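You operate a simulated robot arm through the tools that you are given. There is no shell and no other tool.

You run a simulated robot arm. Do the job below in one go: nothing can be reset, and whatever is moved stays where it is left.

## Task
Put things in order on the top of the loading table. At the end: the short pink housing (marked "LEFT") stands on top of the checked plate; the grey cylinder stands on top of the white gauge; the long black housing (marked "LEFT") stands where the short pink housing stood; the blue fuse from the top of the loading table stands where the long black housing stood; the white grey-striped block from the top of the loading table stands where the blue fuse stood; whatever was shut is shut again. Leave all else as you found it, and nothing knocked over.

Only the result counts: the job must be done as asked and must still hold three seconds after the hand-in. Knocking over, shifting, dropping, spilling or breaking anything else fails it.

## Robot
A 6-joint arm with a two-finger parallel gripper, fixed in place. Base frame: the origin is at the foot of the arm, x ahead of it, y to its left, z up; the work surface is at about z = 0. Lengths are in m, angles in degrees, forces in N, time in s.
With the tool pointing down near the work surface it reaches from about 0.14 to 0.58 m from the base axis. Its first joint turns from -66.0 to 66.0 degrees. Payload 2.1 kg.
Tool frame: the origin (TCP) lies between the finger pads and is the grasp point; the fingertips stand 0.03 m ahead of it; z points along the fingers, y is the line along which they close. The gripper opens to 0.094 m. The fingers are 0.028 m wide and 0.01 m thick; the gripper's body (0.05 by 0.096 m) begins 0.055 m behind the TCP.
Orientation is that of the tool frame in the base frame, as a unit quaternion [x, y, z, w]. With the fingers straight down and closing along the base's y, the tool's x points along the base's -x, its y along +y and its z along -z.

## Interface
- The arm moves only by the tool nudge_tool. Its argument "increments" is a list of rows, each a list of 7 numbers: the shift along the tool's x, y, z in m, then the turn, a rotation vector about the tool's x, y, z in degrees, then the closure in counts, from 0 (fully open) to 255 (shut). In form: [[dx, dy, dz, ax, ay, az, gripper], ...]. A call has 1 to 20 rows; each row shifts and turns the commanded pose from where the row before left it, along the tool's axes as they then stand. Each row takes 0.2 s and may step no farther than 0.05 m and 8.6 degrees from the row before; otherwise, or with a gripper value out of range, the whole call is refused. Where a pose cannot be reached the arm comes as near as it can. A force on the tool above 40 N (or 10 N above the force at the start of the call, whichever is more), or a blocked arm, ends the call early, and 0.2 s more pass. Each finger travels about 0.072 m/s and halts on what it meets, pressing with about 26 N; the grip force reading is that of the motor and also rises with nothing between the fingers. The clock runs only during rows and for 0.2 s after the last one: add rows that do not move to give the fingers time. It gives the time, the measured TCP pose, the force on the tool (base axes), the opening and the grip force at its end, in the units of the frame above (readings bear some noise), with the torque about the TCP (base axes, N m) and any sound that the robot's microphone picked up.
- Cameras (640 x 400 px; columns grow to the right, rows downward): "scene" is fixed at [0.0525, -0.3726, 0.4771]; the picture's right is [0.78, -0.63, 0.00], its down [-0.40, -0.50, -0.77] and it looks along [0.48, 0.60, -0.64] (base axes); focal length 225 px, centre (320, 200). "wrist" rides on the gripper at [0.076, 0.014, -0.102] in the tool frame; the picture's right is [-0.18, 0.98, 0.00], its down [-0.75, -0.14, -0.64] and it looks along [-0.63, -0.12, 0.77] (tool axes); focal length 243 px, centre (320, 200). There is no depth. A picture from a camera that has moved, and an enlarged one, comes with that camera's place and axes in the base frame and with its lens.
- snapshot(camera): a new picture of that camera. No time passes.
- zoom(camera, box): a new picture of the part [left, top, right, bottom] of that camera's present view, enlarged. No time passes.
- close_job(): hands the job in; it is judged then, once.

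Places have to be worked out from the pictures, the camera data and where the tool is seen. Open the gripper and draw the arm clear of the work before you hand the job in, unless the task says otherwise.

The tools are called as name(argument=value, ...) on one line, values as JSON. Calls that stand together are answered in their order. nudge_tool: Moves the arm, as the interface text tells. Its arguments: {"type":"object","properties":{"increments":{"type":"array","items":{"type":"array","items":{"type":"number"}}}},"required":["increments"]} The other tools are called the same way: snapshot (camera) takes a picture; zoom (camera, box) takes an enlarged picture of a part of a camera's view; close_job () hands the job in.

At the start:

```text
clock: 0.0
position: [0.2927, 0.0194, 0.3073]
orientation: [0.0, 1.0, 0.0, 0.0]
force: [0.0, 0.2, 0.4]
moment: [-0.01, 0.03, 0.02]
width: 0.0939
grip_force: 0.1
```

scene: 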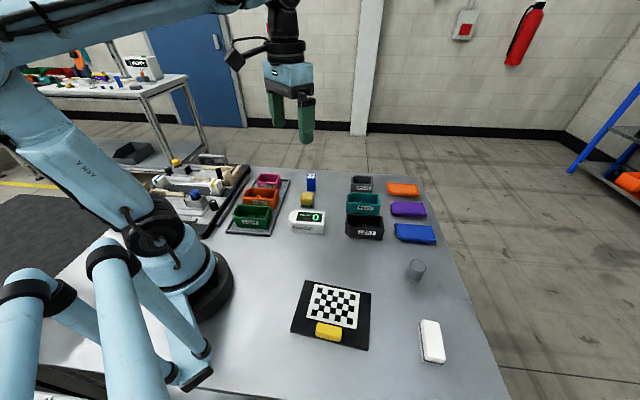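
wrist: 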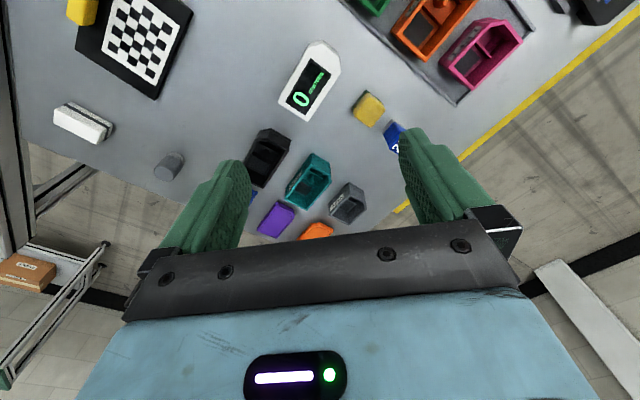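

The pictures show a table with bins, lids, a checked plate, a gauge and several small parts. I'll zoom in on the scene to identify each object.

zoom(camera="scene", box=[220, 160, 460, 310])

zoom(camera="scene", box=[270, 250, 470, 375])

zoom(camera="scene", box=[120, 140, 300, 252])

zoom(camera="scene", box=[0, 40, 240, 190])

zoom(camera="wrist", box=[220, 30, 440, 240])

```text
2.67 times, centred on (340, 235) of scene
camera zoom: at [0.0525, -0.3726, 0.4771], right [0.78, -0.63, 0.0], down [-0.4, -0.5, -0.77], along [0.48, 0.6, -0.64], focal length 601 px, centre (267, 107)
```

zoom: 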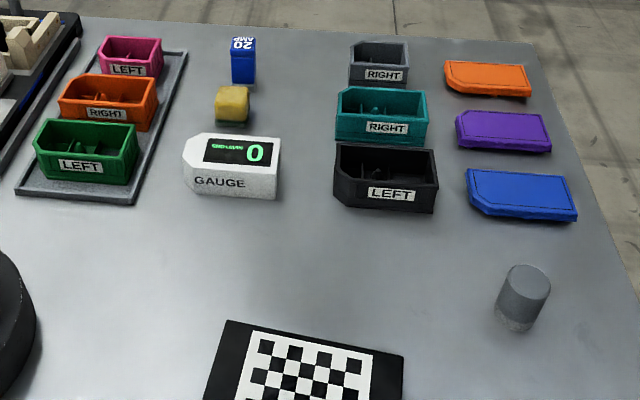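

```text
3.20 times, centred on (370, 312) of scene
camera zoom: at [0.0525, -0.3726, 0.4771], right [0.78, -0.63, 0.0], down [-0.4, -0.5, -0.77], along [0.48, 0.6, -0.64], focal length 721 px, centre (160, -160)
```

zoom: 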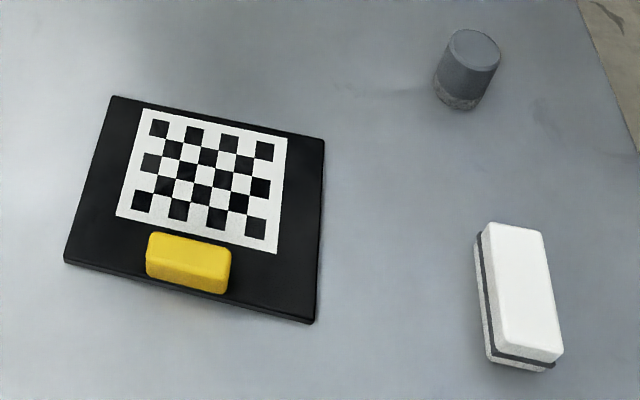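

```text
3.56 times, centred on (210, 196) of scene
camera zoom: at [0.0525, -0.3726, 0.4771], right [0.78, -0.63, 0.0], down [-0.4, -0.5, -0.77], along [0.48, 0.6, -0.64], focal length 801 px, centre (711, 214)
```

zoom: 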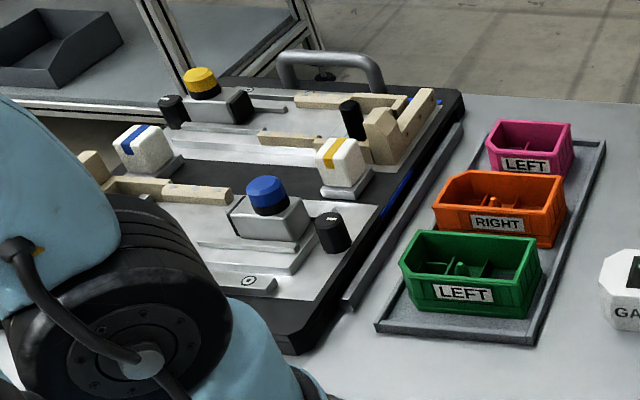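

```text
2.67 times, centred on (120, 115) of scene
camera zoom: at [0.0525, -0.3726, 0.4771], right [0.78, -0.63, 0.0], down [-0.4, -0.5, -0.77], along [0.48, 0.6, -0.64], focal length 601 px, centre (853, 427)
```

zoom: 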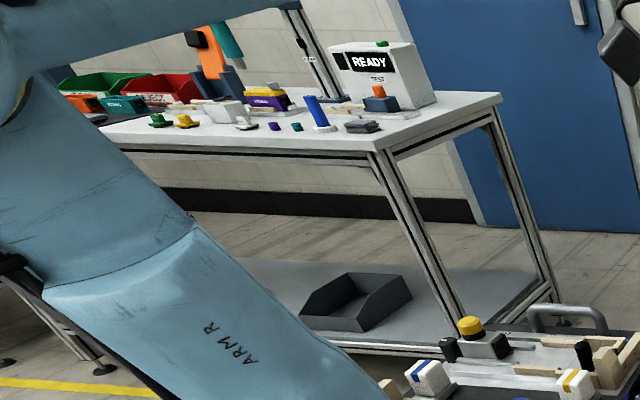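

```text
1.90 times, centred on (330, 135) of wrist
camera zoom: at [0.2166, 0.0326, 0.4092], right [0.18, 0.98, 0.0], down [0.75, -0.14, 0.64], along [0.63, -0.12, -0.77], focal length 462 px, centre (301, 324)
```

zoom: 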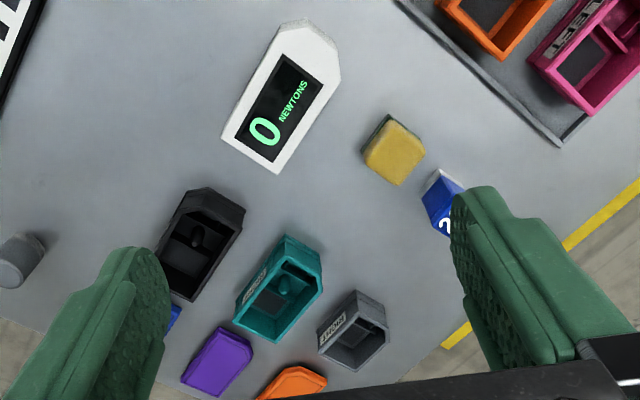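

The loading table holds the pink, orange and green housings on a tray, plus black, teal and grey housings, lids, fuse, gauge, cylinder, plate and white block. I'll move the arm back and left to look down on the tray and the surrounding parts with the wrist camera.

nudge_tool(increments=[[0.033, 0.033, 0, 0, 0, 0, 0], [0.033, 0.033, 0, 0, 0, 0, 0], [0.034, 0.034, 0, 0, 0, 0, 0], [0, 0, 0, 0, 0, 0, 0]])

snapshot(camera="wrist")

snapshot(camera="scene")

```text
clock: 1.0
position: [0.1919, 0.1202, 0.308]
orientation: [0.001, 1.0, 0.0, 0.001]
force: [-0.1, 0.0, 0.7]
moment: [0.02, 0.05, 0.03]
width: 0.0939
grip_force: 0.1
```

```text
taken
camera wrist: at [0.1168, 0.1346, 0.4098], right [0.18, 0.98, 0.0], down [0.75, -0.14, 0.64], along [0.63, -0.12, -0.77], focal length 243 px, centre (320, 200)
```

wrist: 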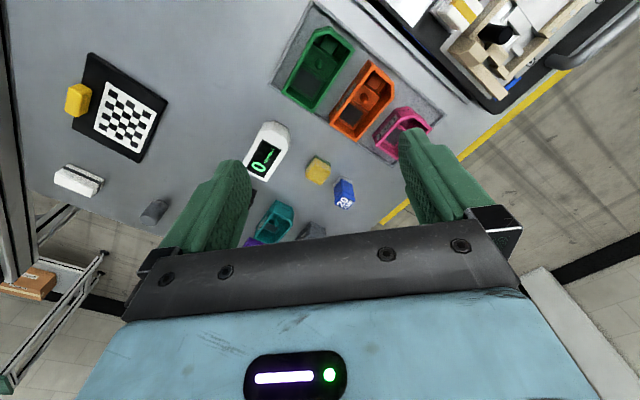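

```text
taken
```

scene: 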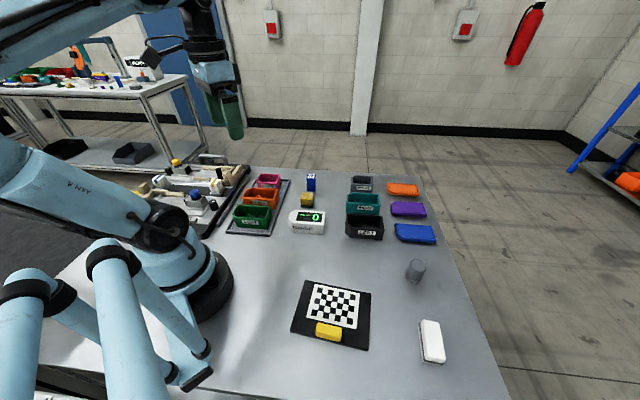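

This view shows the tray from above. I'll zoom into it and the neighbouring items for accurate measurement.

zoom(camera="wrist", box=[260, 0, 460, 125])

zoom(camera="wrist", box=[300, 70, 460, 170])

zoom(camera="wrist", box=[40, 40, 200, 240])

zoom(camera="wrist", box=[220, 100, 400, 250])

```text
3.20 times, centred on (360, 62) of wrist
camera zoom: at [0.1168, 0.1346, 0.4098], right [0.18, 0.98, 0.0], down [0.75, -0.14, 0.64], along [0.63, -0.12, -0.77], focal length 776 px, centre (192, 640)
```

zoom: 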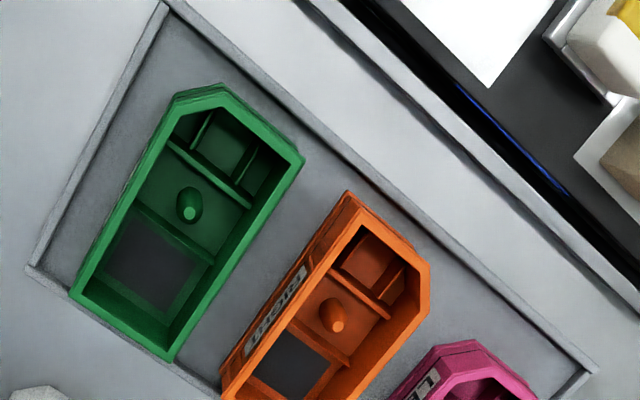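

```text
4.00 times, centred on (380, 120) of wrist
camera zoom: at [0.1168, 0.1346, 0.4098], right [0.18, 0.98, 0.0], down [0.75, -0.14, 0.64], along [0.63, -0.12, -0.77], focal length 970 px, centre (80, 520)
```

zoom: 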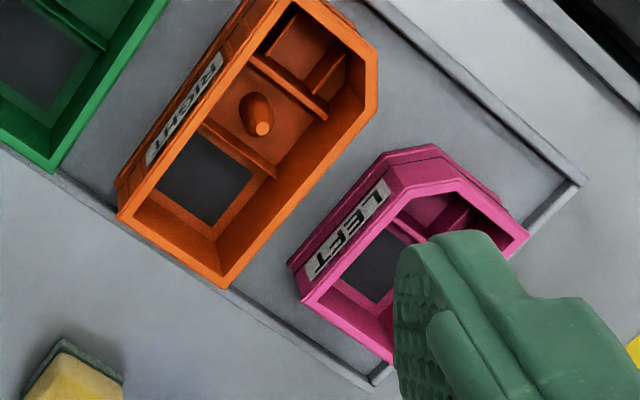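

```text
2.00 times, centred on (120, 140) of wrist
camera zoom: at [0.1168, 0.1346, 0.4098], right [0.18, 0.98, 0.0], down [0.75, -0.14, 0.64], along [0.63, -0.12, -0.77], focal length 485 px, centre (720, 320)
```

zoom: 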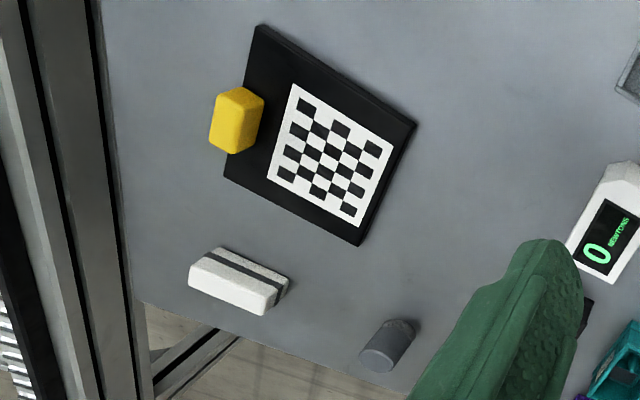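

```text
2.67 times, centred on (310, 175) of wrist
camera zoom: at [0.1168, 0.1346, 0.4098], right [0.18, 0.98, 0.0], down [0.75, -0.14, 0.64], along [0.63, -0.12, -0.77], focal length 647 px, centre (347, 267)
```

zoom: 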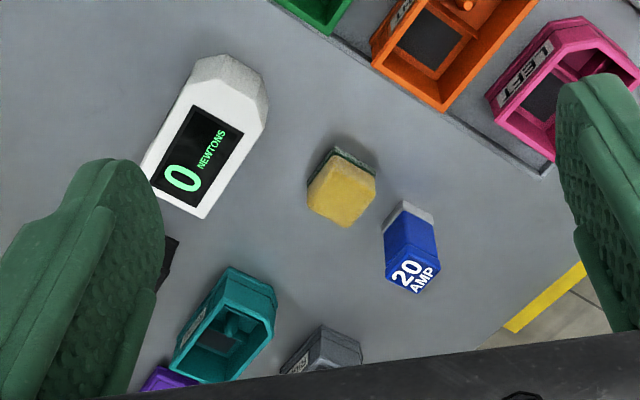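

Pink's centre is near (0.314, 0.236), its long axis runs about -45°, and it is roughly 0.072 × 0.053 m with a ~0.03 m gap to orange. I'll turn the tool 45° so the fingers close across its short side, and move above it for a closer look.

nudge_tool(increments=[[0, 0, 0, 0, 0, 7.5, 0], [0, 0, 0, 0, 0, 7.5, 0], [0, 0, 0, 0, 0, 7.5, 0], [0, 0, 0, 0, 0, 7.5, 0], [0, 0, 0, 0, 0, 7.5, 0], [0, 0, 0, 0, 0, 7.5, 0], [-0.001, 0.034, 0.02, 0, 0, 0, 0], [-0.001, 0.034, 0.02, 0, 0, 0, 0], [-0.001, 0.034, 0.02, 0, 0, 0, 0], [-0.001, 0.033, 0.02, 0, 0, 0, 0], [0, 0.033, 0.02, 0, 0, 0, 0], [0, 0, 0, 0, 0, 0, 0]])

snapshot(camera="wrist")

zoom(camera="scene", box=[220, 160, 300, 240])

```text
clock: 3.6
position: [0.3166, 0.2316, 0.2046]
orientation: [0.383, 0.924, 0.001, 0.0]
force: [0.6, 0.1, -0.5]
moment: [0.0, -0.01, 0.0]
width: 0.0941
grip_force: 0.1
```

```text
taken
camera wrist: at [0.2721, 0.2957, 0.3069], right [0.83, 0.56, 0.0], down [0.43, -0.63, 0.64], along [0.36, -0.53, -0.77], focal length 243 px, centre (320, 200)
```

wrist: 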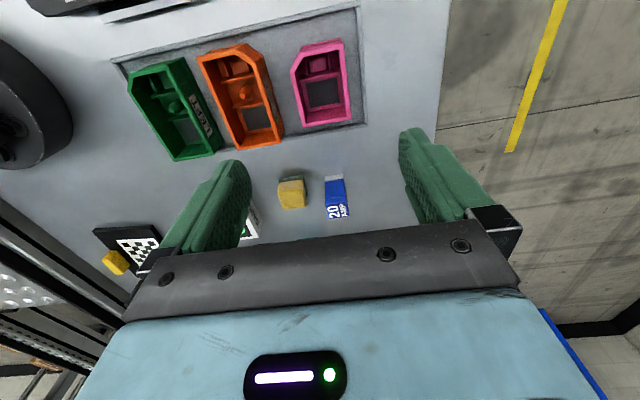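

```text
5.00 times, centred on (260, 200) of scene
camera zoom: at [0.0525, -0.3726, 0.4771], right [0.78, -0.63, 0.0], down [-0.4, -0.5, -0.77], along [0.48, 0.6, -0.64], focal length 1127 px, centre (620, 200)
```

zoom: 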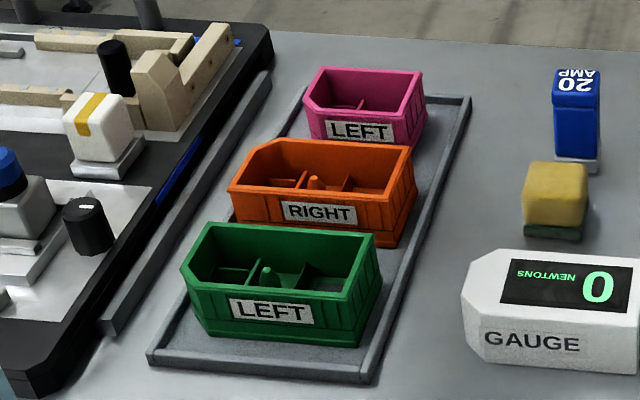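

The view is now aligned with the tray. I'll zoom in on the pink housing, fuse and sponge to measure them.

zoom(camera="wrist", box=[240, 0, 400, 150])

zoom(camera="wrist", box=[250, 150, 390, 240])

```text
2.67 times, centred on (320, 75) of wrist
camera zoom: at [0.2721, 0.2957, 0.3069], right [0.83, 0.56, 0.0], down [0.43, -0.63, 0.64], along [0.36, -0.53, -0.77], focal length 647 px, centre (320, 533)
```

zoom: 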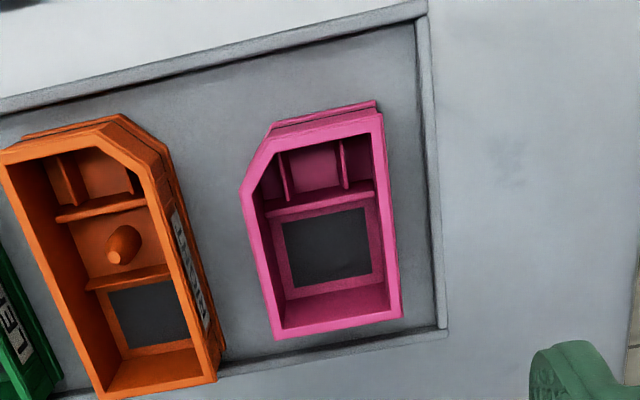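

```text
4.44 times, centred on (320, 195) of wrist
camera zoom: at [0.2721, 0.2957, 0.3069], right [0.83, 0.56, 0.0], down [0.43, -0.63, 0.64], along [0.36, -0.53, -0.77], focal length 1078 px, centre (320, 222)
```

zoom: 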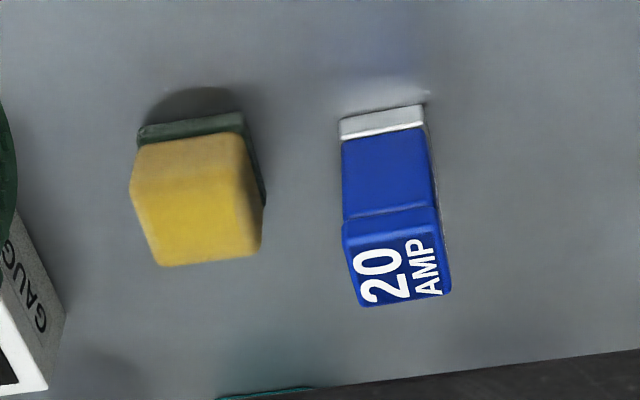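

Pink's centre is about (0.314, 0.236), its rim is at z≈0.04, and the tray lip is 17 mm from its far side. I'll narrow the opening to about 65 mm and come down to just above it, then check alignment.

nudge_tool(increments=[[0.0048, 0.0014, 0.02, 0, 0, 0, 79], [0, 0, 0.03, 0, 0, 0, 79], [0, 0, 0.03, 0, 0, 0, 79], [0, 0, 0.03, 0, 0, 0, 79], [0, 0, 0, 0, 0, 0, 79]])

snapshot(camera="wrist")

zoom(camera="scene", box=[220, 140, 320, 220])

```text
clock: 4.8
position: [0.3138, 0.2413, 0.0972]
orientation: [0.383, 0.924, 0.0, 0.001]
force: [-0.2, 0.2, 0.2]
moment: [0.0, -0.01, -0.06]
width: 0.0648
grip_force: 0.1
```

```text
taken
camera wrist: at [0.2698, 0.3044, 0.1983], right [0.83, 0.56, 0.0], down [0.43, -0.63, 0.64], along [0.36, -0.53, -0.77], focal length 243 px, centre (320, 200)
```

wrist: 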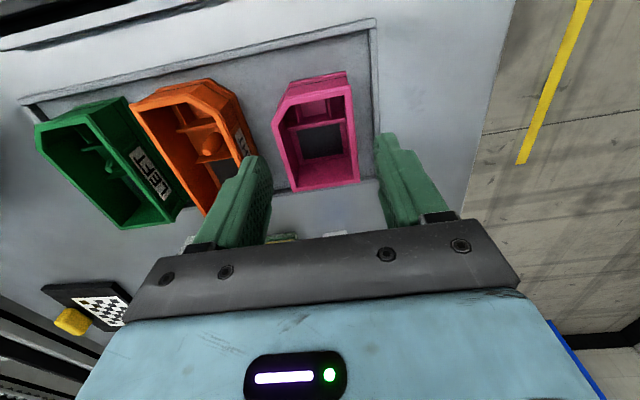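

```text
5.00 times, centred on (270, 180) of scene
camera zoom: at [0.0525, -0.3726, 0.4771], right [0.78, -0.63, 0.0], down [-0.4, -0.5, -0.77], along [0.48, 0.6, -0.64], focal length 1127 px, centre (570, 300)
```

zoom: 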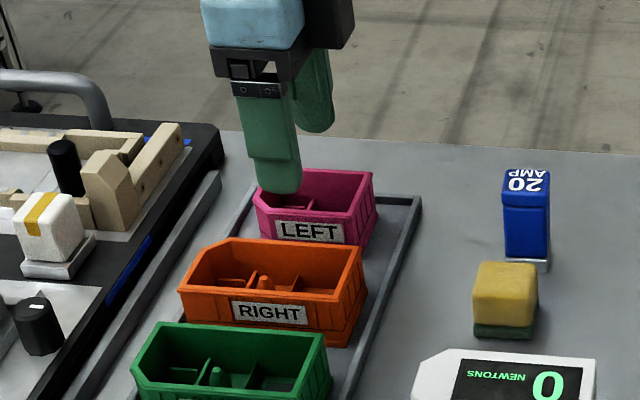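

The pose reading differs by a few mm from what I commanded, so I'll let the arm idle briefly and re-read before descending.

nudge_tool(increments=[[0, 0, 0, 0, 0, 0, 79], [0, 0, 0, 0, 0, 0, 79]])

zoom(camera="wrist", box=[220, 60, 420, 220])

```text
clock: 5.4
position: [0.314, 0.2422, 0.0965]
orientation: [0.383, 0.924, 0.0, 0.0]
force: [0.7, 0.5, -0.5]
moment: [0.03, -0.04, -0.01]
width: 0.0648
grip_force: 0.1
```

```text
2.50 times, centred on (320, 140) of wrist
camera zoom: at [0.2699, 0.3043, 0.1987], right [0.83, 0.56, 0.0], down [0.43, -0.63, 0.64], along [0.36, -0.53, -0.77], focal length 606 px, centre (320, 350)
```

zoom: 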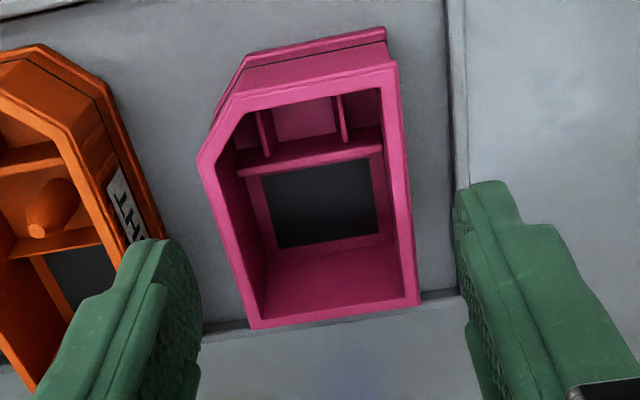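

The arm has settled with a ~2–3 mm standing offset, and this view confirms pink's centre at about (0.315, 0.236). I'll correct sideways, lower part way, and re-read.

nudge_tool(increments=[[-0.0051, -0.0043, 0.0, 0, 0, 0, 79], [0, 0, 0.015, 0, 0, 0, 79], [0, 0, 0, 0, 0, 0, 79], [0, 0, 0, 0, 0, 0, 79]])

zoom(camera="wrist", box=[220, 60, 420, 220])

```text
clock: 6.4
position: [0.3136, 0.2347, 0.0821]
orientation: [0.383, 0.924, 0.001, 0.0]
force: [-0.9, 0.4, 0.1]
moment: [0.02, 0.0, -0.01]
width: 0.0647
grip_force: 0.1
```

```text
2.50 times, centred on (320, 140) of wrist
camera zoom: at [0.2699, 0.2982, 0.1839], right [0.83, 0.56, 0.0], down [0.43, -0.63, 0.64], along [0.36, -0.53, -0.77], focal length 606 px, centre (320, 350)
```

zoom: 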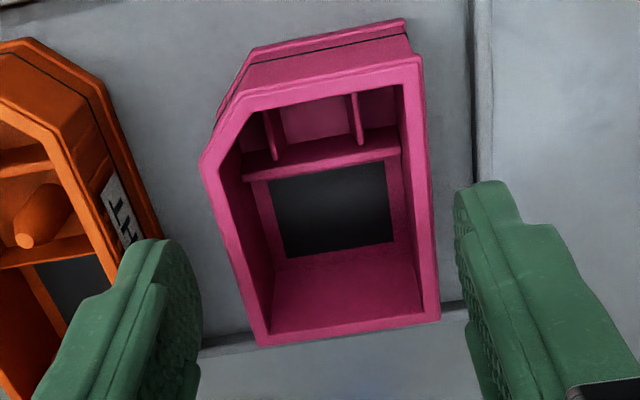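

Reading is (0.3136, 0.2347); pink's centre in e2 is about 2 mm further, so I'll shift slightly and descend to grasp height (fingertips ≈ 0.013).

nudge_tool(increments=[[-0.0002, 0.0016, 0.0, 0, 0, 0, 79], [0, 0, 0.01, 0, 0, 0, 79], [0, 0, 0.01, 0, 0, 0, 79], [0, 0, 0.01, 0, 0, 0, 79], [0, 0, 0.009, 0, 0, 0, 79], [0, 0, 0, 0, 0, 0, 79], [0, 0, 0, 0, 0, 0, 79]])

snapshot(camera="wrist")

zoom(camera="scene", box=[220, 140, 320, 220])

```text
clock: 8.0
position: [0.314, 0.2334, 0.0441]
orientation: [0.382, 0.924, 0.0, 0.001]
force: [-0.7, 0.8, -0.4]
moment: [0.0, 0.03, -0.03]
width: 0.0649
grip_force: 0.1
```

```text
taken
camera wrist: at [0.2704, 0.2966, 0.1454], right [0.83, 0.56, 0.0], down [0.43, -0.63, 0.64], along [0.36, -0.53, -0.77], focal length 243 px, centre (320, 200)
```

wrist: 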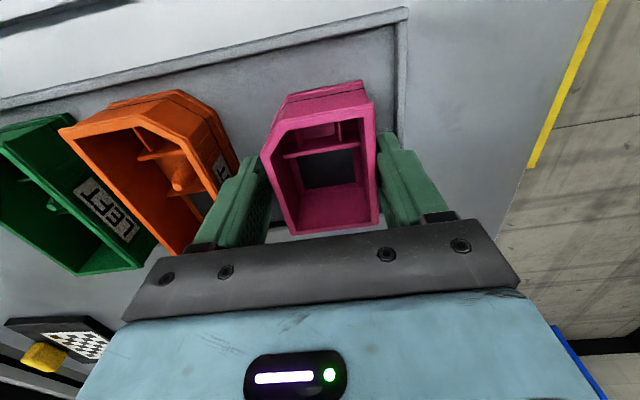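

```text
5.00 times, centred on (270, 180) of scene
camera zoom: at [0.0525, -0.3726, 0.4771], right [0.78, -0.63, 0.0], down [-0.4, -0.5, -0.77], along [0.48, 0.6, -0.64], focal length 1127 px, centre (570, 300)
```

zoom: 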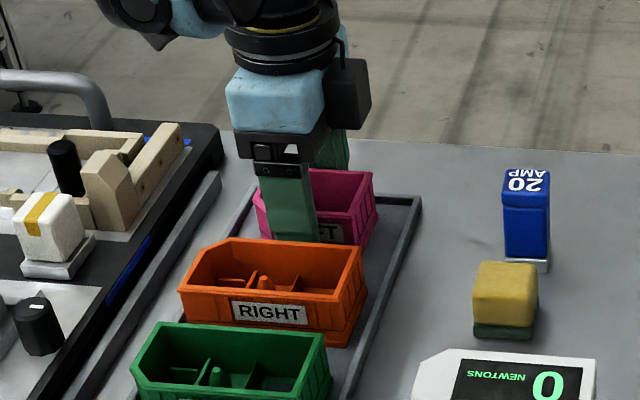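

The fingers are around pink now; I'll zoom to check clearance on each side before closing.

zoom(camera="wrist", box=[200, 60, 460, 260])

```text
2.00 times, centred on (330, 160) of wrist
camera zoom: at [0.2704, 0.2966, 0.1454], right [0.83, 0.56, 0.0], down [0.43, -0.63, 0.64], along [0.36, -0.53, -0.77], focal length 485 px, centre (300, 280)
```

zoom: 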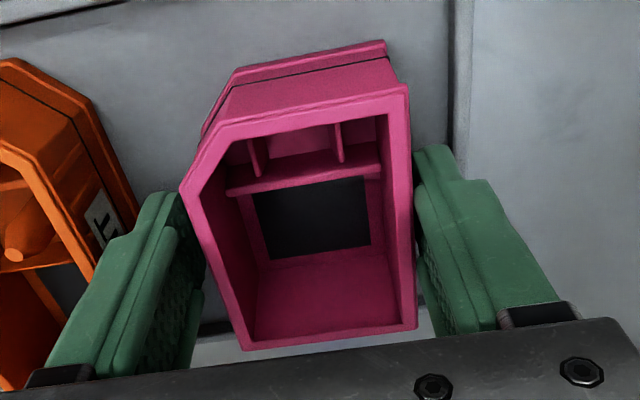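

Right finger is closer than the left by a few mm, so I'll centre by 2 mm and close on pink.

nudge_tool(increments=[[0, 0.002, 0.001, 0, 0, 0, 79], [0, 0, 0, 0, 0, 0, 79], [0, 0, 0, 0, 0, 0, 110], [0, 0, 0, 0, 0, 0, 140], [0, 0, 0, 0, 0, 0, 150], [0, 0, 0, 0, 0, 0, 150]])

zoom(camera="wrist", box=[200, 60, 460, 260])

```text
clock: 9.4
position: [0.3153, 0.2348, 0.0412]
orientation: [0.382, 0.924, 0.0, 0.0]
force: [0.5, 0.5, 0.2]
moment: [0.0, -0.04, 0.0]
width: 0.0577
grip_force: 26.2
```

```text
2.00 times, centred on (330, 160) of wrist
camera zoom: at [0.2721, 0.2986, 0.1442], right [0.83, 0.56, 0.0], down [0.43, -0.63, 0.64], along [0.36, -0.53, -0.77], focal length 485 px, centre (300, 280)
```

zoom: 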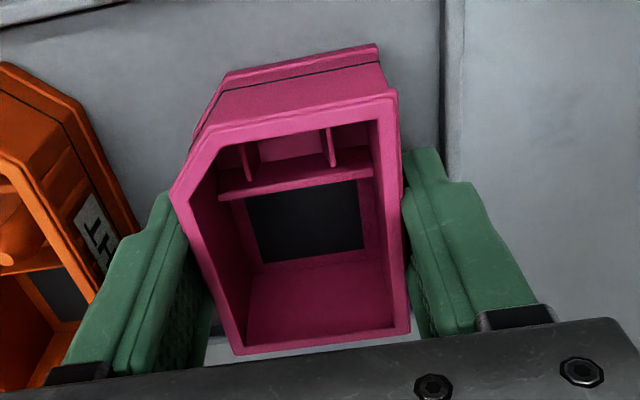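

Pink is gripped (57.7 mm, 26 N). I'll lift it straight up and check.

nudge_tool(increments=[[0, 0, -0.01, 0, 0, 0, 150], [0, 0, -0.02, 0, 0, 0, 150], [0, 0, -0.03, 0, 0, 0, 150], [0, 0, -0.04, 0, 0, 0, 150], [0, 0, -0.04, 0, 0, 0, 150], [0, 0, -0.04, 0, 0, 0, 150], [0, 0, 0, 0, 0, 0, 150]])

snapshot(camera="wrist")

snapshot(camera="scene")

```text
clock: 11.0
position: [0.3184, 0.2335, 0.2225]
orientation: [0.383, 0.924, 0.001, 0.0]
force: [0.7, -0.5, -1.6]
moment: [0.0, 0.0, 0.01]
width: 0.0576
grip_force: 26.1
```

```text
taken
camera wrist: at [0.2745, 0.2966, 0.3239], right [0.83, 0.56, 0.0], down [0.43, -0.63, 0.64], along [0.36, -0.53, -0.77], focal length 243 px, centre (320, 200)
```

wrist: 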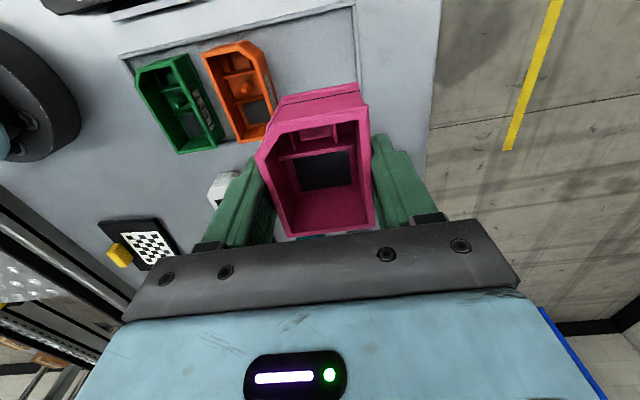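

```text
taken
```

scene: 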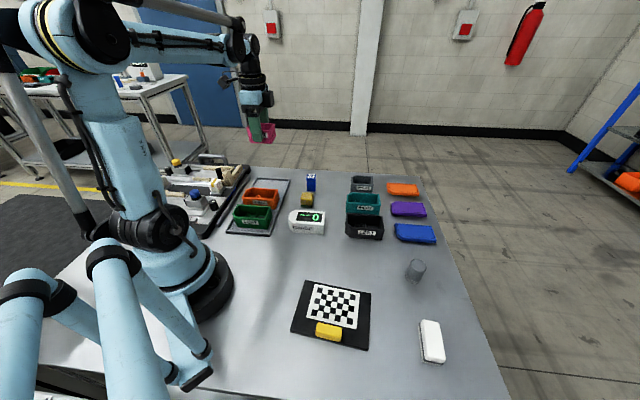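

Pink is firmly held. The plate's centre works out to about (0.2046, -0.2267) at -51.3°, with the yellow block at its near-right edge, so I'll set pink on the free side at about (0.221, -0.2136). Moving there at height and rotating to match the plate.

nudge_tool(increments=[[-0.0206, -0.0321, 0, 0, 0, 0, 150], [-0.0206, -0.0321, 0, 0, 0, 0, 150], [-0.0206, -0.0321, 0, 0, 0, 0, 150], [-0.0206, -0.0321, 0, 0, 0, 0, 150], [-0.0206, -0.0321, 0, 0, 0, 0, 150], [-0.0206, -0.0321, 0, 0, 0, 0, 150], [-0.0206, -0.0321, 0, 0, 0, 0, 150], [-0.0206, -0.0321, 0, 0, 0, 0, 150], [-0.0206, -0.0321, 0, 0, 0, 0, 150], [-0.0206, -0.0321, 0, 0, 0, 0, 150], [-0.0206, -0.032, 0, 0, 0, 0, 150], [-0.0206, -0.032, 0, 0, 0, 0, 150], [0, 0, 0, 0, 0, 6.3, 150], [0, 0, 0, 0, 0, 0, 150], [0, 0, 0, 0, 0, 0, 150]])

snapshot(camera="wrist")

snapshot(camera="scene")

```text
clock: 14.2
position: [0.2186, -0.2123, 0.225]
orientation: [0.432, 0.902, 0.001, 0.001]
force: [-0.1, -0.4, -1.4]
moment: [0.06, -0.01, 0.02]
width: 0.058
grip_force: 25.5
```

```text
taken
camera wrist: at [0.1812, -0.1444, 0.3267], right [0.88, 0.47, 0.0], down [0.36, -0.68, 0.64], along [0.3, -0.57, -0.77], focal length 243 px, centre (320, 200)
```

wrist: 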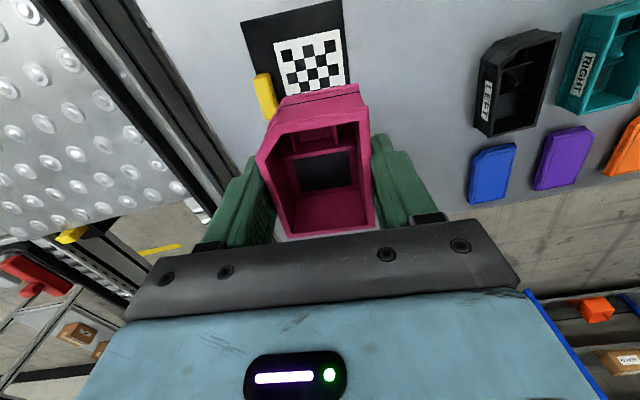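

```text
taken
```

scene: 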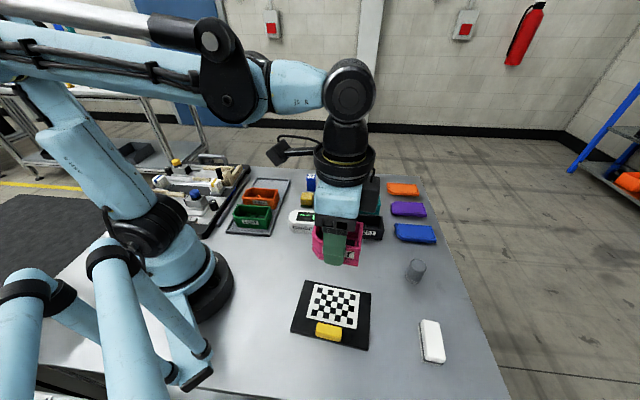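

The plate and yellow block are visible in the wrist view beyond pink; I'll zoom on both cameras to refine the drop point.

zoom(camera="wrist", box=[220, 0, 400, 120])

zoom(camera="scene", box=[280, 265, 390, 360])

zoom(camera="wrist", box=[440, 0, 640, 210])

```text
3.33 times, centred on (310, 60) of wrist
camera zoom: at [0.1812, -0.1444, 0.3267], right [0.88, 0.47, 0.0], down [0.36, -0.68, 0.64], along [0.3, -0.57, -0.77], focal length 809 px, centre (353, 667)
```

zoom: 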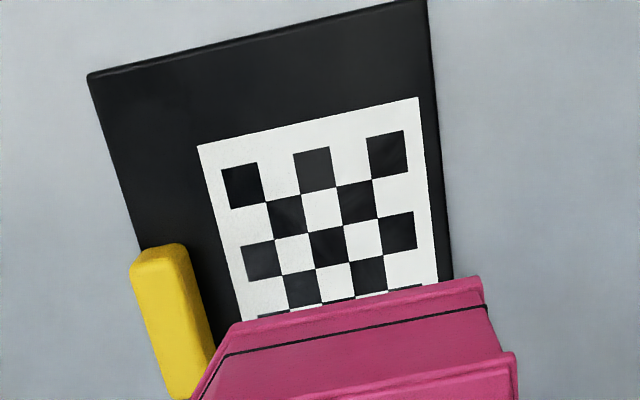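

```text
4.21 times, centred on (335, 312) of scene
camera zoom: at [0.0525, -0.3726, 0.4771], right [0.78, -0.63, 0.0], down [-0.4, -0.5, -0.77], along [0.48, 0.6, -0.64], focal length 949 px, centre (257, -274)
```

zoom: 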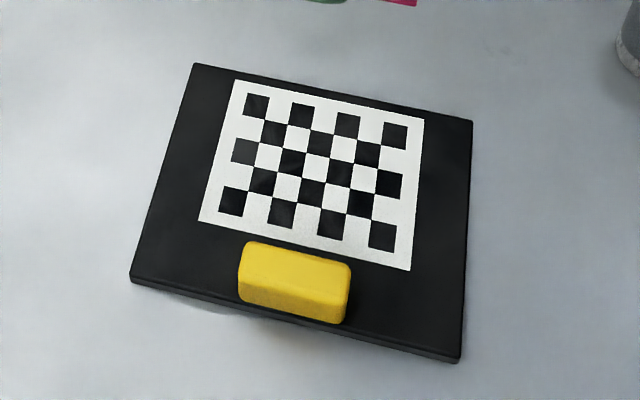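

```text
1.90 times, centred on (540, 105) of wrist
camera zoom: at [0.1812, -0.1444, 0.3267], right [0.88, 0.47, 0.0], down [0.36, -0.68, 0.64], along [0.3, -0.57, -0.77], focal length 462 px, centre (-99, 381)
```

zoom: 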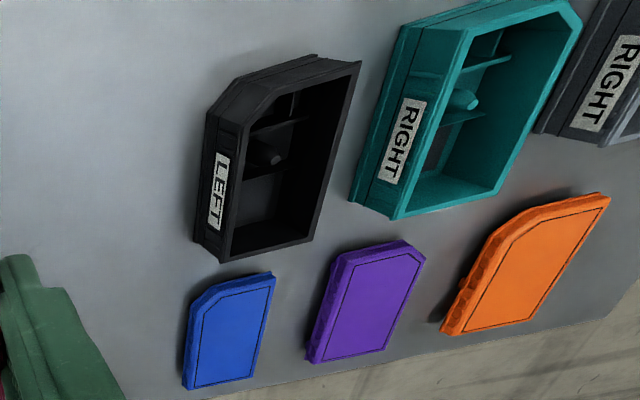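

Everything lines up: at the present TCP pink would sit about 20 mm off the plate centre away from the yellow block, with ~23 mm gap. I'll descend to just above the plate and re-read.

nudge_tool(increments=[[0, 0, 0.04, 0, 0, 0, 150], [0, 0, 0.04, 0, 0, 0, 150], [0, 0, 0.04, 0, 0, 0, 150], [0, 0, 0.03, 0, 0, 0, 150], [0, 0, 0.01, 0, 0, 0, 150], [0, 0, 0, 0, 0, 0, 150], [0, 0, 0, 0, 0, 0, 150]])

snapshot(camera="wrist")

zoom(camera="scene", box=[270, 220, 400, 360])

```text
clock: 15.8
position: [0.2152, -0.2128, 0.0649]
orientation: [0.434, 0.901, 0.0, 0.0]
force: [0.2, -0.7, -0.4]
moment: [0.01, -0.03, 0.03]
width: 0.058
grip_force: 25.7
```

```text
taken
camera wrist: at [0.1794, -0.1458, 0.1661], right [0.88, 0.47, 0.0], down [0.36, -0.68, 0.64], along [0.3, -0.57, -0.77], focal length 243 px, centre (320, 200)
```

wrist: 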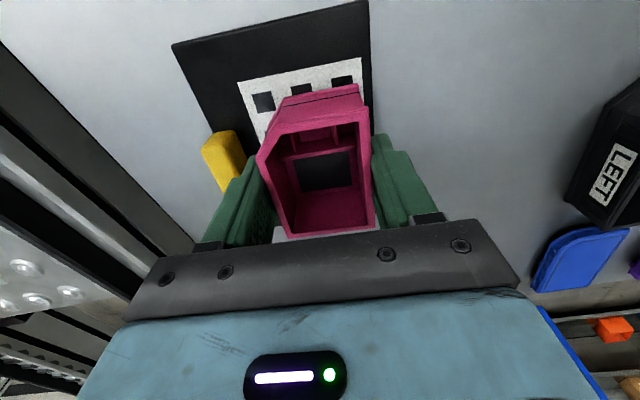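

```text
2.86 times, centred on (335, 290) of scene
camera zoom: at [0.0525, -0.3726, 0.4771], right [0.78, -0.63, 0.0], down [-0.4, -0.5, -0.77], along [0.48, 0.6, -0.64], focal length 644 px, centre (277, -57)
```

zoom: 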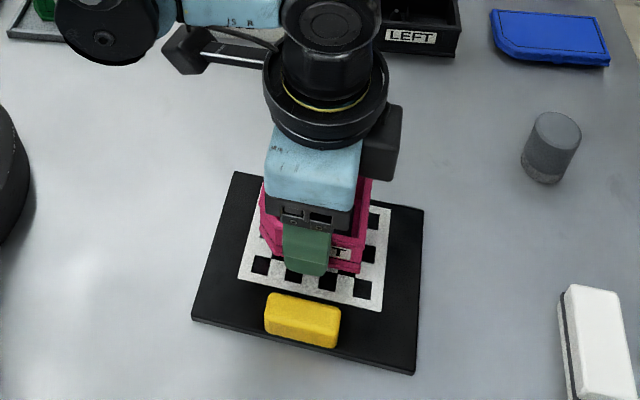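

Pink hovers over the checks clear of the yellow block. I'll lower in small steps and watch for contact.

nudge_tool(increments=[[0, 0, 0.008, 0, 0, 0, 150], [0, 0, 0.005, 0, 0, 0, 150], [0, 0, 0.002, 0, 0, 0, 150], [0, 0, 0, 0, 0, 0, 150], [0, 0, 0, 0, 0, 0, 150]])

zoom(camera="scene", box=[300, 260, 370, 330])

```text
clock: 17.0
position: [0.2174, -0.2123, 0.0472]
orientation: [0.433, 0.901, 0.001, 0.0]
force: [0.2, 0.0, 5.0]
moment: [-0.04, -0.15, -0.03]
width: 0.0578
grip_force: 26.5
```

```text
5.71 times, centred on (335, 295) of scene
camera zoom: at [0.0525, -0.3726, 0.4771], right [0.78, -0.63, 0.0], down [-0.4, -0.5, -0.77], along [0.48, 0.6, -0.64], focal length 1288 px, centre (234, -343)
```

zoom: 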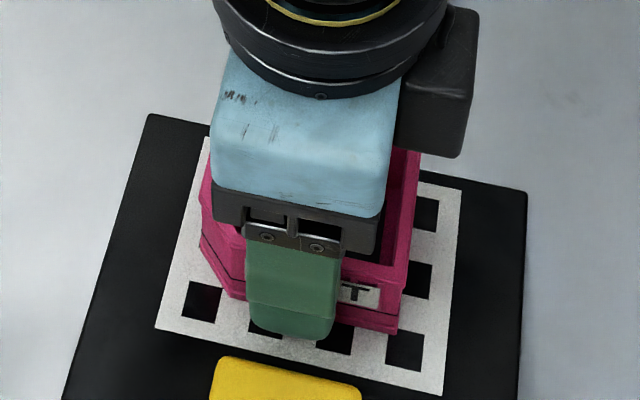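

Contact: 5 N upward at z=0.047, so pink is resting on the plate. I'll ease up 1 mm, open to about 72 mm, and rise straight up.

nudge_tool(increments=[[0, 0, -0.001, 0, 0, 0, 150], [0, 0, 0, 0, 0, 0, 110], [0, 0, 0, 0, 0, 0, 80], [0, 0, 0, 0, 0, 0, 60], [0, 0, 0, 0, 0, 0, 60], [0, 0, 0, 0, 0, 0, 60]])

zoom(camera="scene", box=[300, 260, 370, 330])

zoom(camera="wrist", box=[160, 60, 440, 260])

```text
clock: 18.4
position: [0.2176, -0.2115, 0.0496]
orientation: [0.433, 0.901, 0.001, 0.0]
force: [0.1, 0.2, -0.8]
moment: [0.01, 0.01, 0.01]
width: 0.072
grip_force: 0.0
```

```text
5.71 times, centred on (335, 295) of scene
camera zoom: at [0.0525, -0.3726, 0.4771], right [0.78, -0.63, 0.0], down [-0.4, -0.5, -0.77], along [0.48, 0.6, -0.64], focal length 1288 px, centre (234, -343)
```

zoom: 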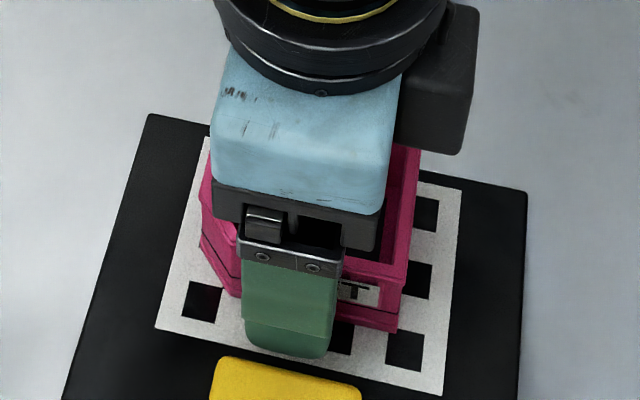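

```text
2.00 times, centred on (300, 160) of wrist
camera zoom: at [0.181, -0.1445, 0.151], right [0.88, 0.47, 0.0], down [0.36, -0.68, 0.64], along [0.3, -0.57, -0.77], focal length 485 px, centre (360, 280)
```

zoom: 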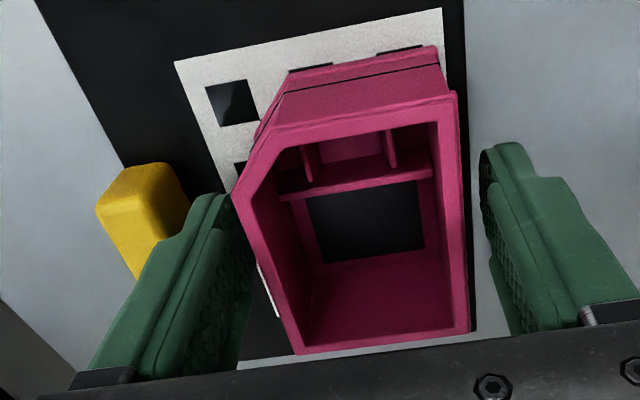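

Pink stands on the plate, released. I'll rise straight up, turn back to -45°, and move above the black housing.

nudge_tool(increments=[[0, 0, -0.01, 0, 0, 0, 60], [0, 0, -0.03, 0, 0, 0, 60], [0, 0, -0.04, 0, 0, 0, 60], [0, 0, -0.04, 0, 0, 0, 60], [0, 0, -0.03, 0, 0, -6.3, 60], [-0.0119, 0.0358, 0, 0, 0, 0, 60], [-0.0119, 0.0358, 0, 0, 0, 0, 60], [-0.0119, 0.0358, 0, 0, 0, 0, 60], [-0.0119, 0.0358, 0, 0, 0, 0, 60], [-0.0119, 0.0358, 0, 0, 0, 0, 60], [-0.0119, 0.0358, 0, 0, 0, 0, 60], [0, 0, 0, 0, 0, 0, 60], [0, 0, 0, 0, 0, 0, 60]])

snapshot(camera="wrist")

snapshot(camera="scene")

```text
clock: 21.2
position: [0.4164, -0.1104, 0.2001]
orientation: [0.383, 0.924, 0.001, 0.001]
force: [0.2, 1.4, -0.4]
moment: [0.0, 0.03, -0.01]
width: 0.0716
grip_force: 0.0
```

```text
taken
camera wrist: at [0.3726, -0.0483, 0.302], right [0.83, 0.56, 0.0], down [0.43, -0.63, 0.64], along [0.36, -0.53, -0.77], focal length 243 px, centre (320, 200)
```

wrist: 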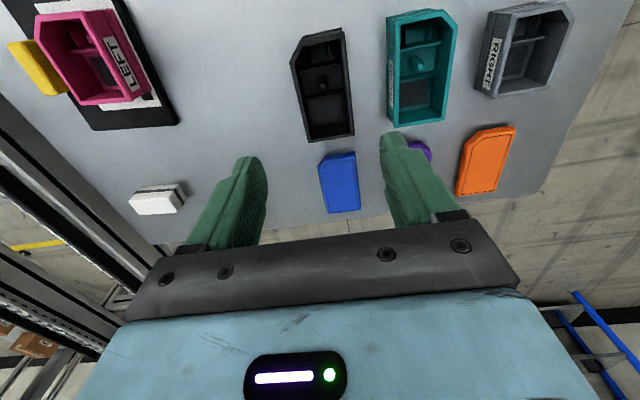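

```text
taken
```

scene: 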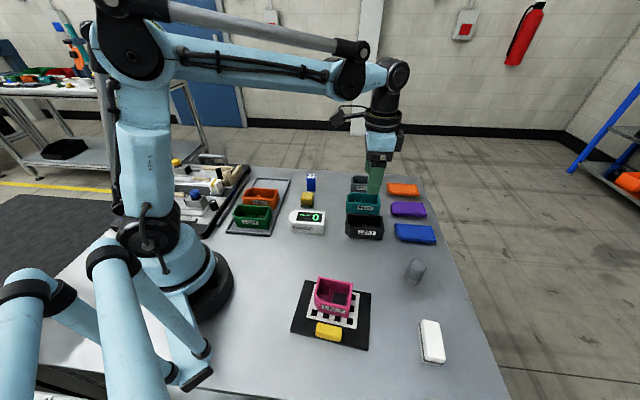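

Pink is standing on the plate beside the yellow block. Now I'll zoom in on the black housing to measure it.

zoom(camera="wrist", box=[260, 0, 480, 150])

zoom(camera="scene", box=[280, 260, 390, 360])

zoom(camera="scene", box=[320, 160, 460, 260])

```text
2.67 times, centred on (370, 75) of wrist
camera zoom: at [0.3726, -0.0483, 0.302], right [0.83, 0.56, 0.0], down [0.43, -0.63, 0.64], along [0.36, -0.53, -0.77], focal length 647 px, centre (187, 533)
```

zoom: 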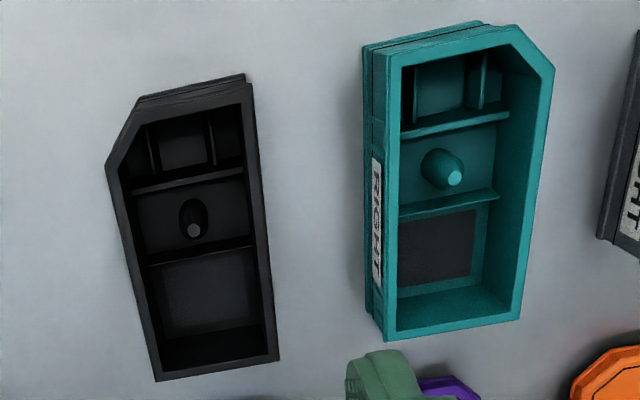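

```text
4.00 times, centred on (335, 310) of scene
camera zoom: at [0.0525, -0.3726, 0.4771], right [0.78, -0.63, 0.0], down [-0.4, -0.5, -0.77], along [0.48, 0.6, -0.64], focal length 901 px, centre (260, -240)
```

zoom: 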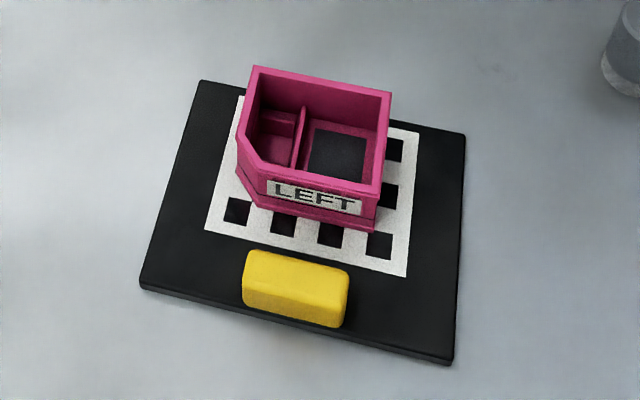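

```text
4.00 times, centred on (390, 210) of scene
camera zoom: at [0.0525, -0.3726, 0.4771], right [0.78, -0.63, 0.0], down [-0.4, -0.5, -0.77], along [0.48, 0.6, -0.64], focal length 901 px, centre (40, 160)
```

zoom: 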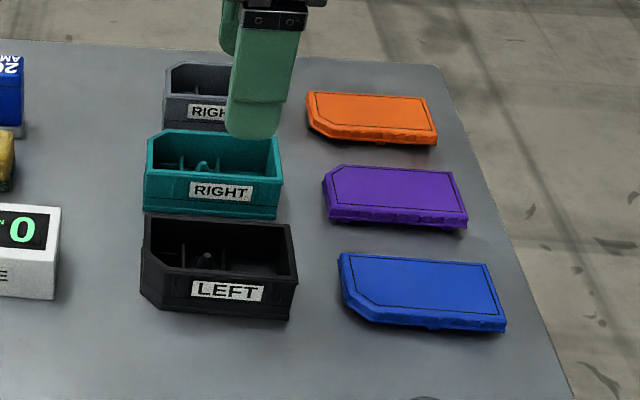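

Black's centre is about (0.419, -0.110), ~0.101 × 0.055 m, with a 45 mm gap to teal. I'll open to ~78 mm, centre and descend part way.

nudge_tool(increments=[[-0.0016, 0.0021, 0.02, 0, 0, 0, 43], [0, 0, 0.04, 0, 0, 0, 43], [0, 0, 0.04, 0, 0, 0, 43], [0, 0, 0.02, 0, 0, 0, 43], [0, 0, 0, 0, 0, 0, 43], [0, 0, 0, 0, 0, 0, 43]])

zoom(camera="wrist", box=[200, 40, 460, 240])

```text
clock: 22.6
position: [0.4203, -0.1076, 0.0779]
orientation: [0.383, 0.924, 0.001, 0.0]
force: [0.3, -0.3, -0.7]
moment: [-0.04, 0.0, 0.0]
width: 0.0781
grip_force: 0.1
```

```text
2.00 times, centred on (330, 140) of wrist
camera zoom: at [0.3768, -0.045, 0.1797], right [0.83, 0.56, 0.0], down [0.43, -0.63, 0.64], along [0.36, -0.53, -0.77], focal length 485 px, centre (300, 320)
```

zoom: 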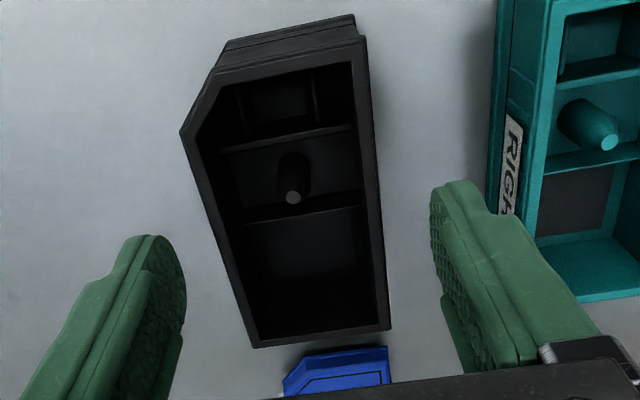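

Fingers straddle black nearly symmetrically. Minor correction, then descend to grasp height and close.

nudge_tool(increments=[[-0.0015, -0.0008, 0.01, 0, 0, 0, 43], [0, 0, 0.012, 0, 0, 0, 43], [0, 0, 0.01, 0, 0, 0, 43], [0, 0, 0.008, 0, 0, 0, 43], [0, 0, 0, 0, 0, 0, 43], [0, 0, 0, 0, 0, 0, 43]])

zoom(camera="wrist", box=[200, 60, 460, 260])

```text
clock: 24.0
position: [0.423, -0.1102, 0.0375]
orientation: [0.382, 0.924, 0.001, 0.0]
force: [-0.3, -0.9, 0.3]
moment: [-0.02, 0.0, 0.03]
width: 0.0784
grip_force: 0.0
```

```text
2.00 times, centred on (330, 160) of wrist
camera zoom: at [0.3788, -0.0479, 0.1395], right [0.83, 0.56, 0.0], down [0.43, -0.63, 0.64], along [0.36, -0.53, -0.77], focal length 485 px, centre (300, 280)
```

zoom: 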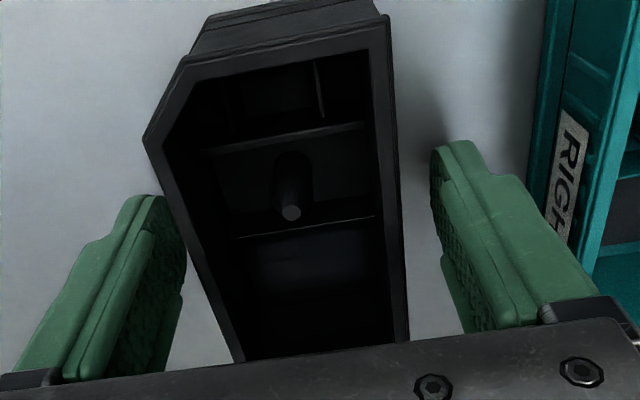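

Clearance on both sides is good; closing on the black housing.

nudge_tool(increments=[[0, 0, 0, 0, 0, 0, 80], [0, 0, 0, 0, 0, 0, 110], [0, 0, 0, 0, 0, 0, 140], [0, 0, 0, 0, 0, 0, 150], [0, 0, 0, 0, 0, 0, 150]])

zoom(camera="wrist", box=[200, 60, 460, 260])

```text
clock: 25.2
position: [0.422, -0.1093, 0.0386]
orientation: [0.382, 0.924, 0.001, 0.0]
force: [-0.2, -0.6, 0.1]
moment: [-0.03, 0.03, -0.03]
width: 0.0582
grip_force: 25.9
```

```text
2.00 times, centred on (330, 160) of wrist
camera zoom: at [0.3788, -0.0479, 0.1395], right [0.83, 0.56, 0.0], down [0.43, -0.63, 0.64], along [0.36, -0.53, -0.77], focal length 485 px, centre (300, 280)
```

zoom: 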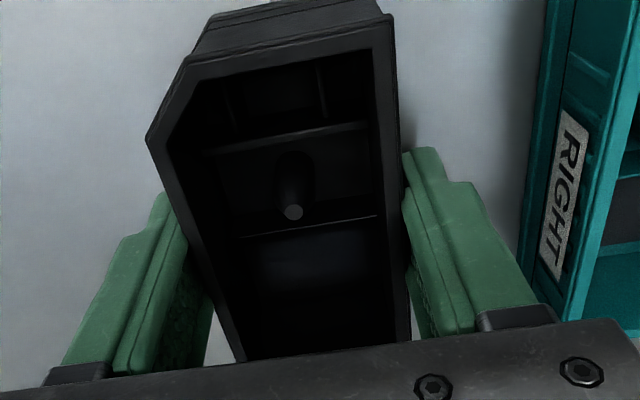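

Black is gripped (58 mm). I'll lift it and carry it at height to above the vacated tray spot.

nudge_tool(increments=[[0, 0, -0.01, 0, 0, 0, 150], [0, 0, -0.02, 0, 0, 0, 150], [0, 0, -0.03, 0, 0, 0, 150], [0, 0, -0.04, 0, 0, 0, 150], [0, 0, -0.04, 0, 0, 0, 150], [0, 0, -0.03, 0, 0, 0, 150], [0.0355, 0.0186, 0, 0, 0, 0, 150], [0.0355, 0.0186, 0, 0, 0, 0, 150], [0.0355, 0.0186, 0, 0, 0, 0, 150], [0.0355, 0.0186, 0, 0, 0, 0, 150], [0.0355, 0.0186, 0, 0, 0, 0, 150], [0.0355, 0.0186, 0, 0, 0, 0, 150], [0.0355, 0.0186, 0, 0, 0, 0, 150], [0.0355, 0.0186, 0, 0, 0, 0, 150], [0.0355, 0.0186, 0, 0, 0, 0, 150], [0, 0, 0, 0, 0, 0, 150], [0, 0, 0, 0, 0, 0, 150]])

snapshot(camera="wrist")

snapshot(camera="scene")

```text
clock: 28.8
position: [0.3136, 0.2348, 0.21]
orientation: [0.384, 0.924, 0.001, 0.0]
force: [0.8, 1.0, -1.7]
moment: [-0.05, -0.03, 0.0]
width: 0.058
grip_force: 26.3
```

```text
taken
camera wrist: at [0.2693, 0.2978, 0.3116], right [0.83, 0.56, 0.0], down [0.43, -0.63, 0.64], along [0.36, -0.53, -0.77], focal length 243 px, centre (320, 200)
```

wrist: 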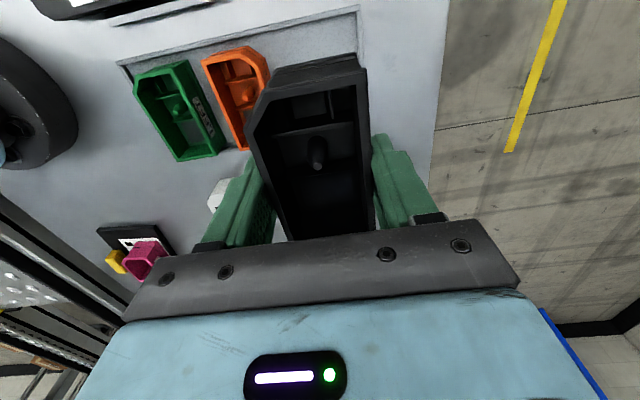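

```text
taken
```

scene: 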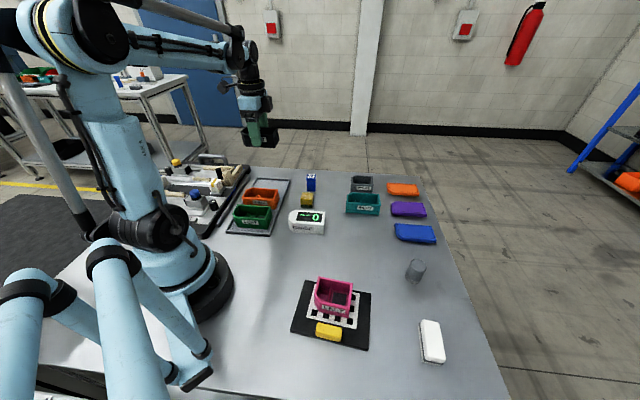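

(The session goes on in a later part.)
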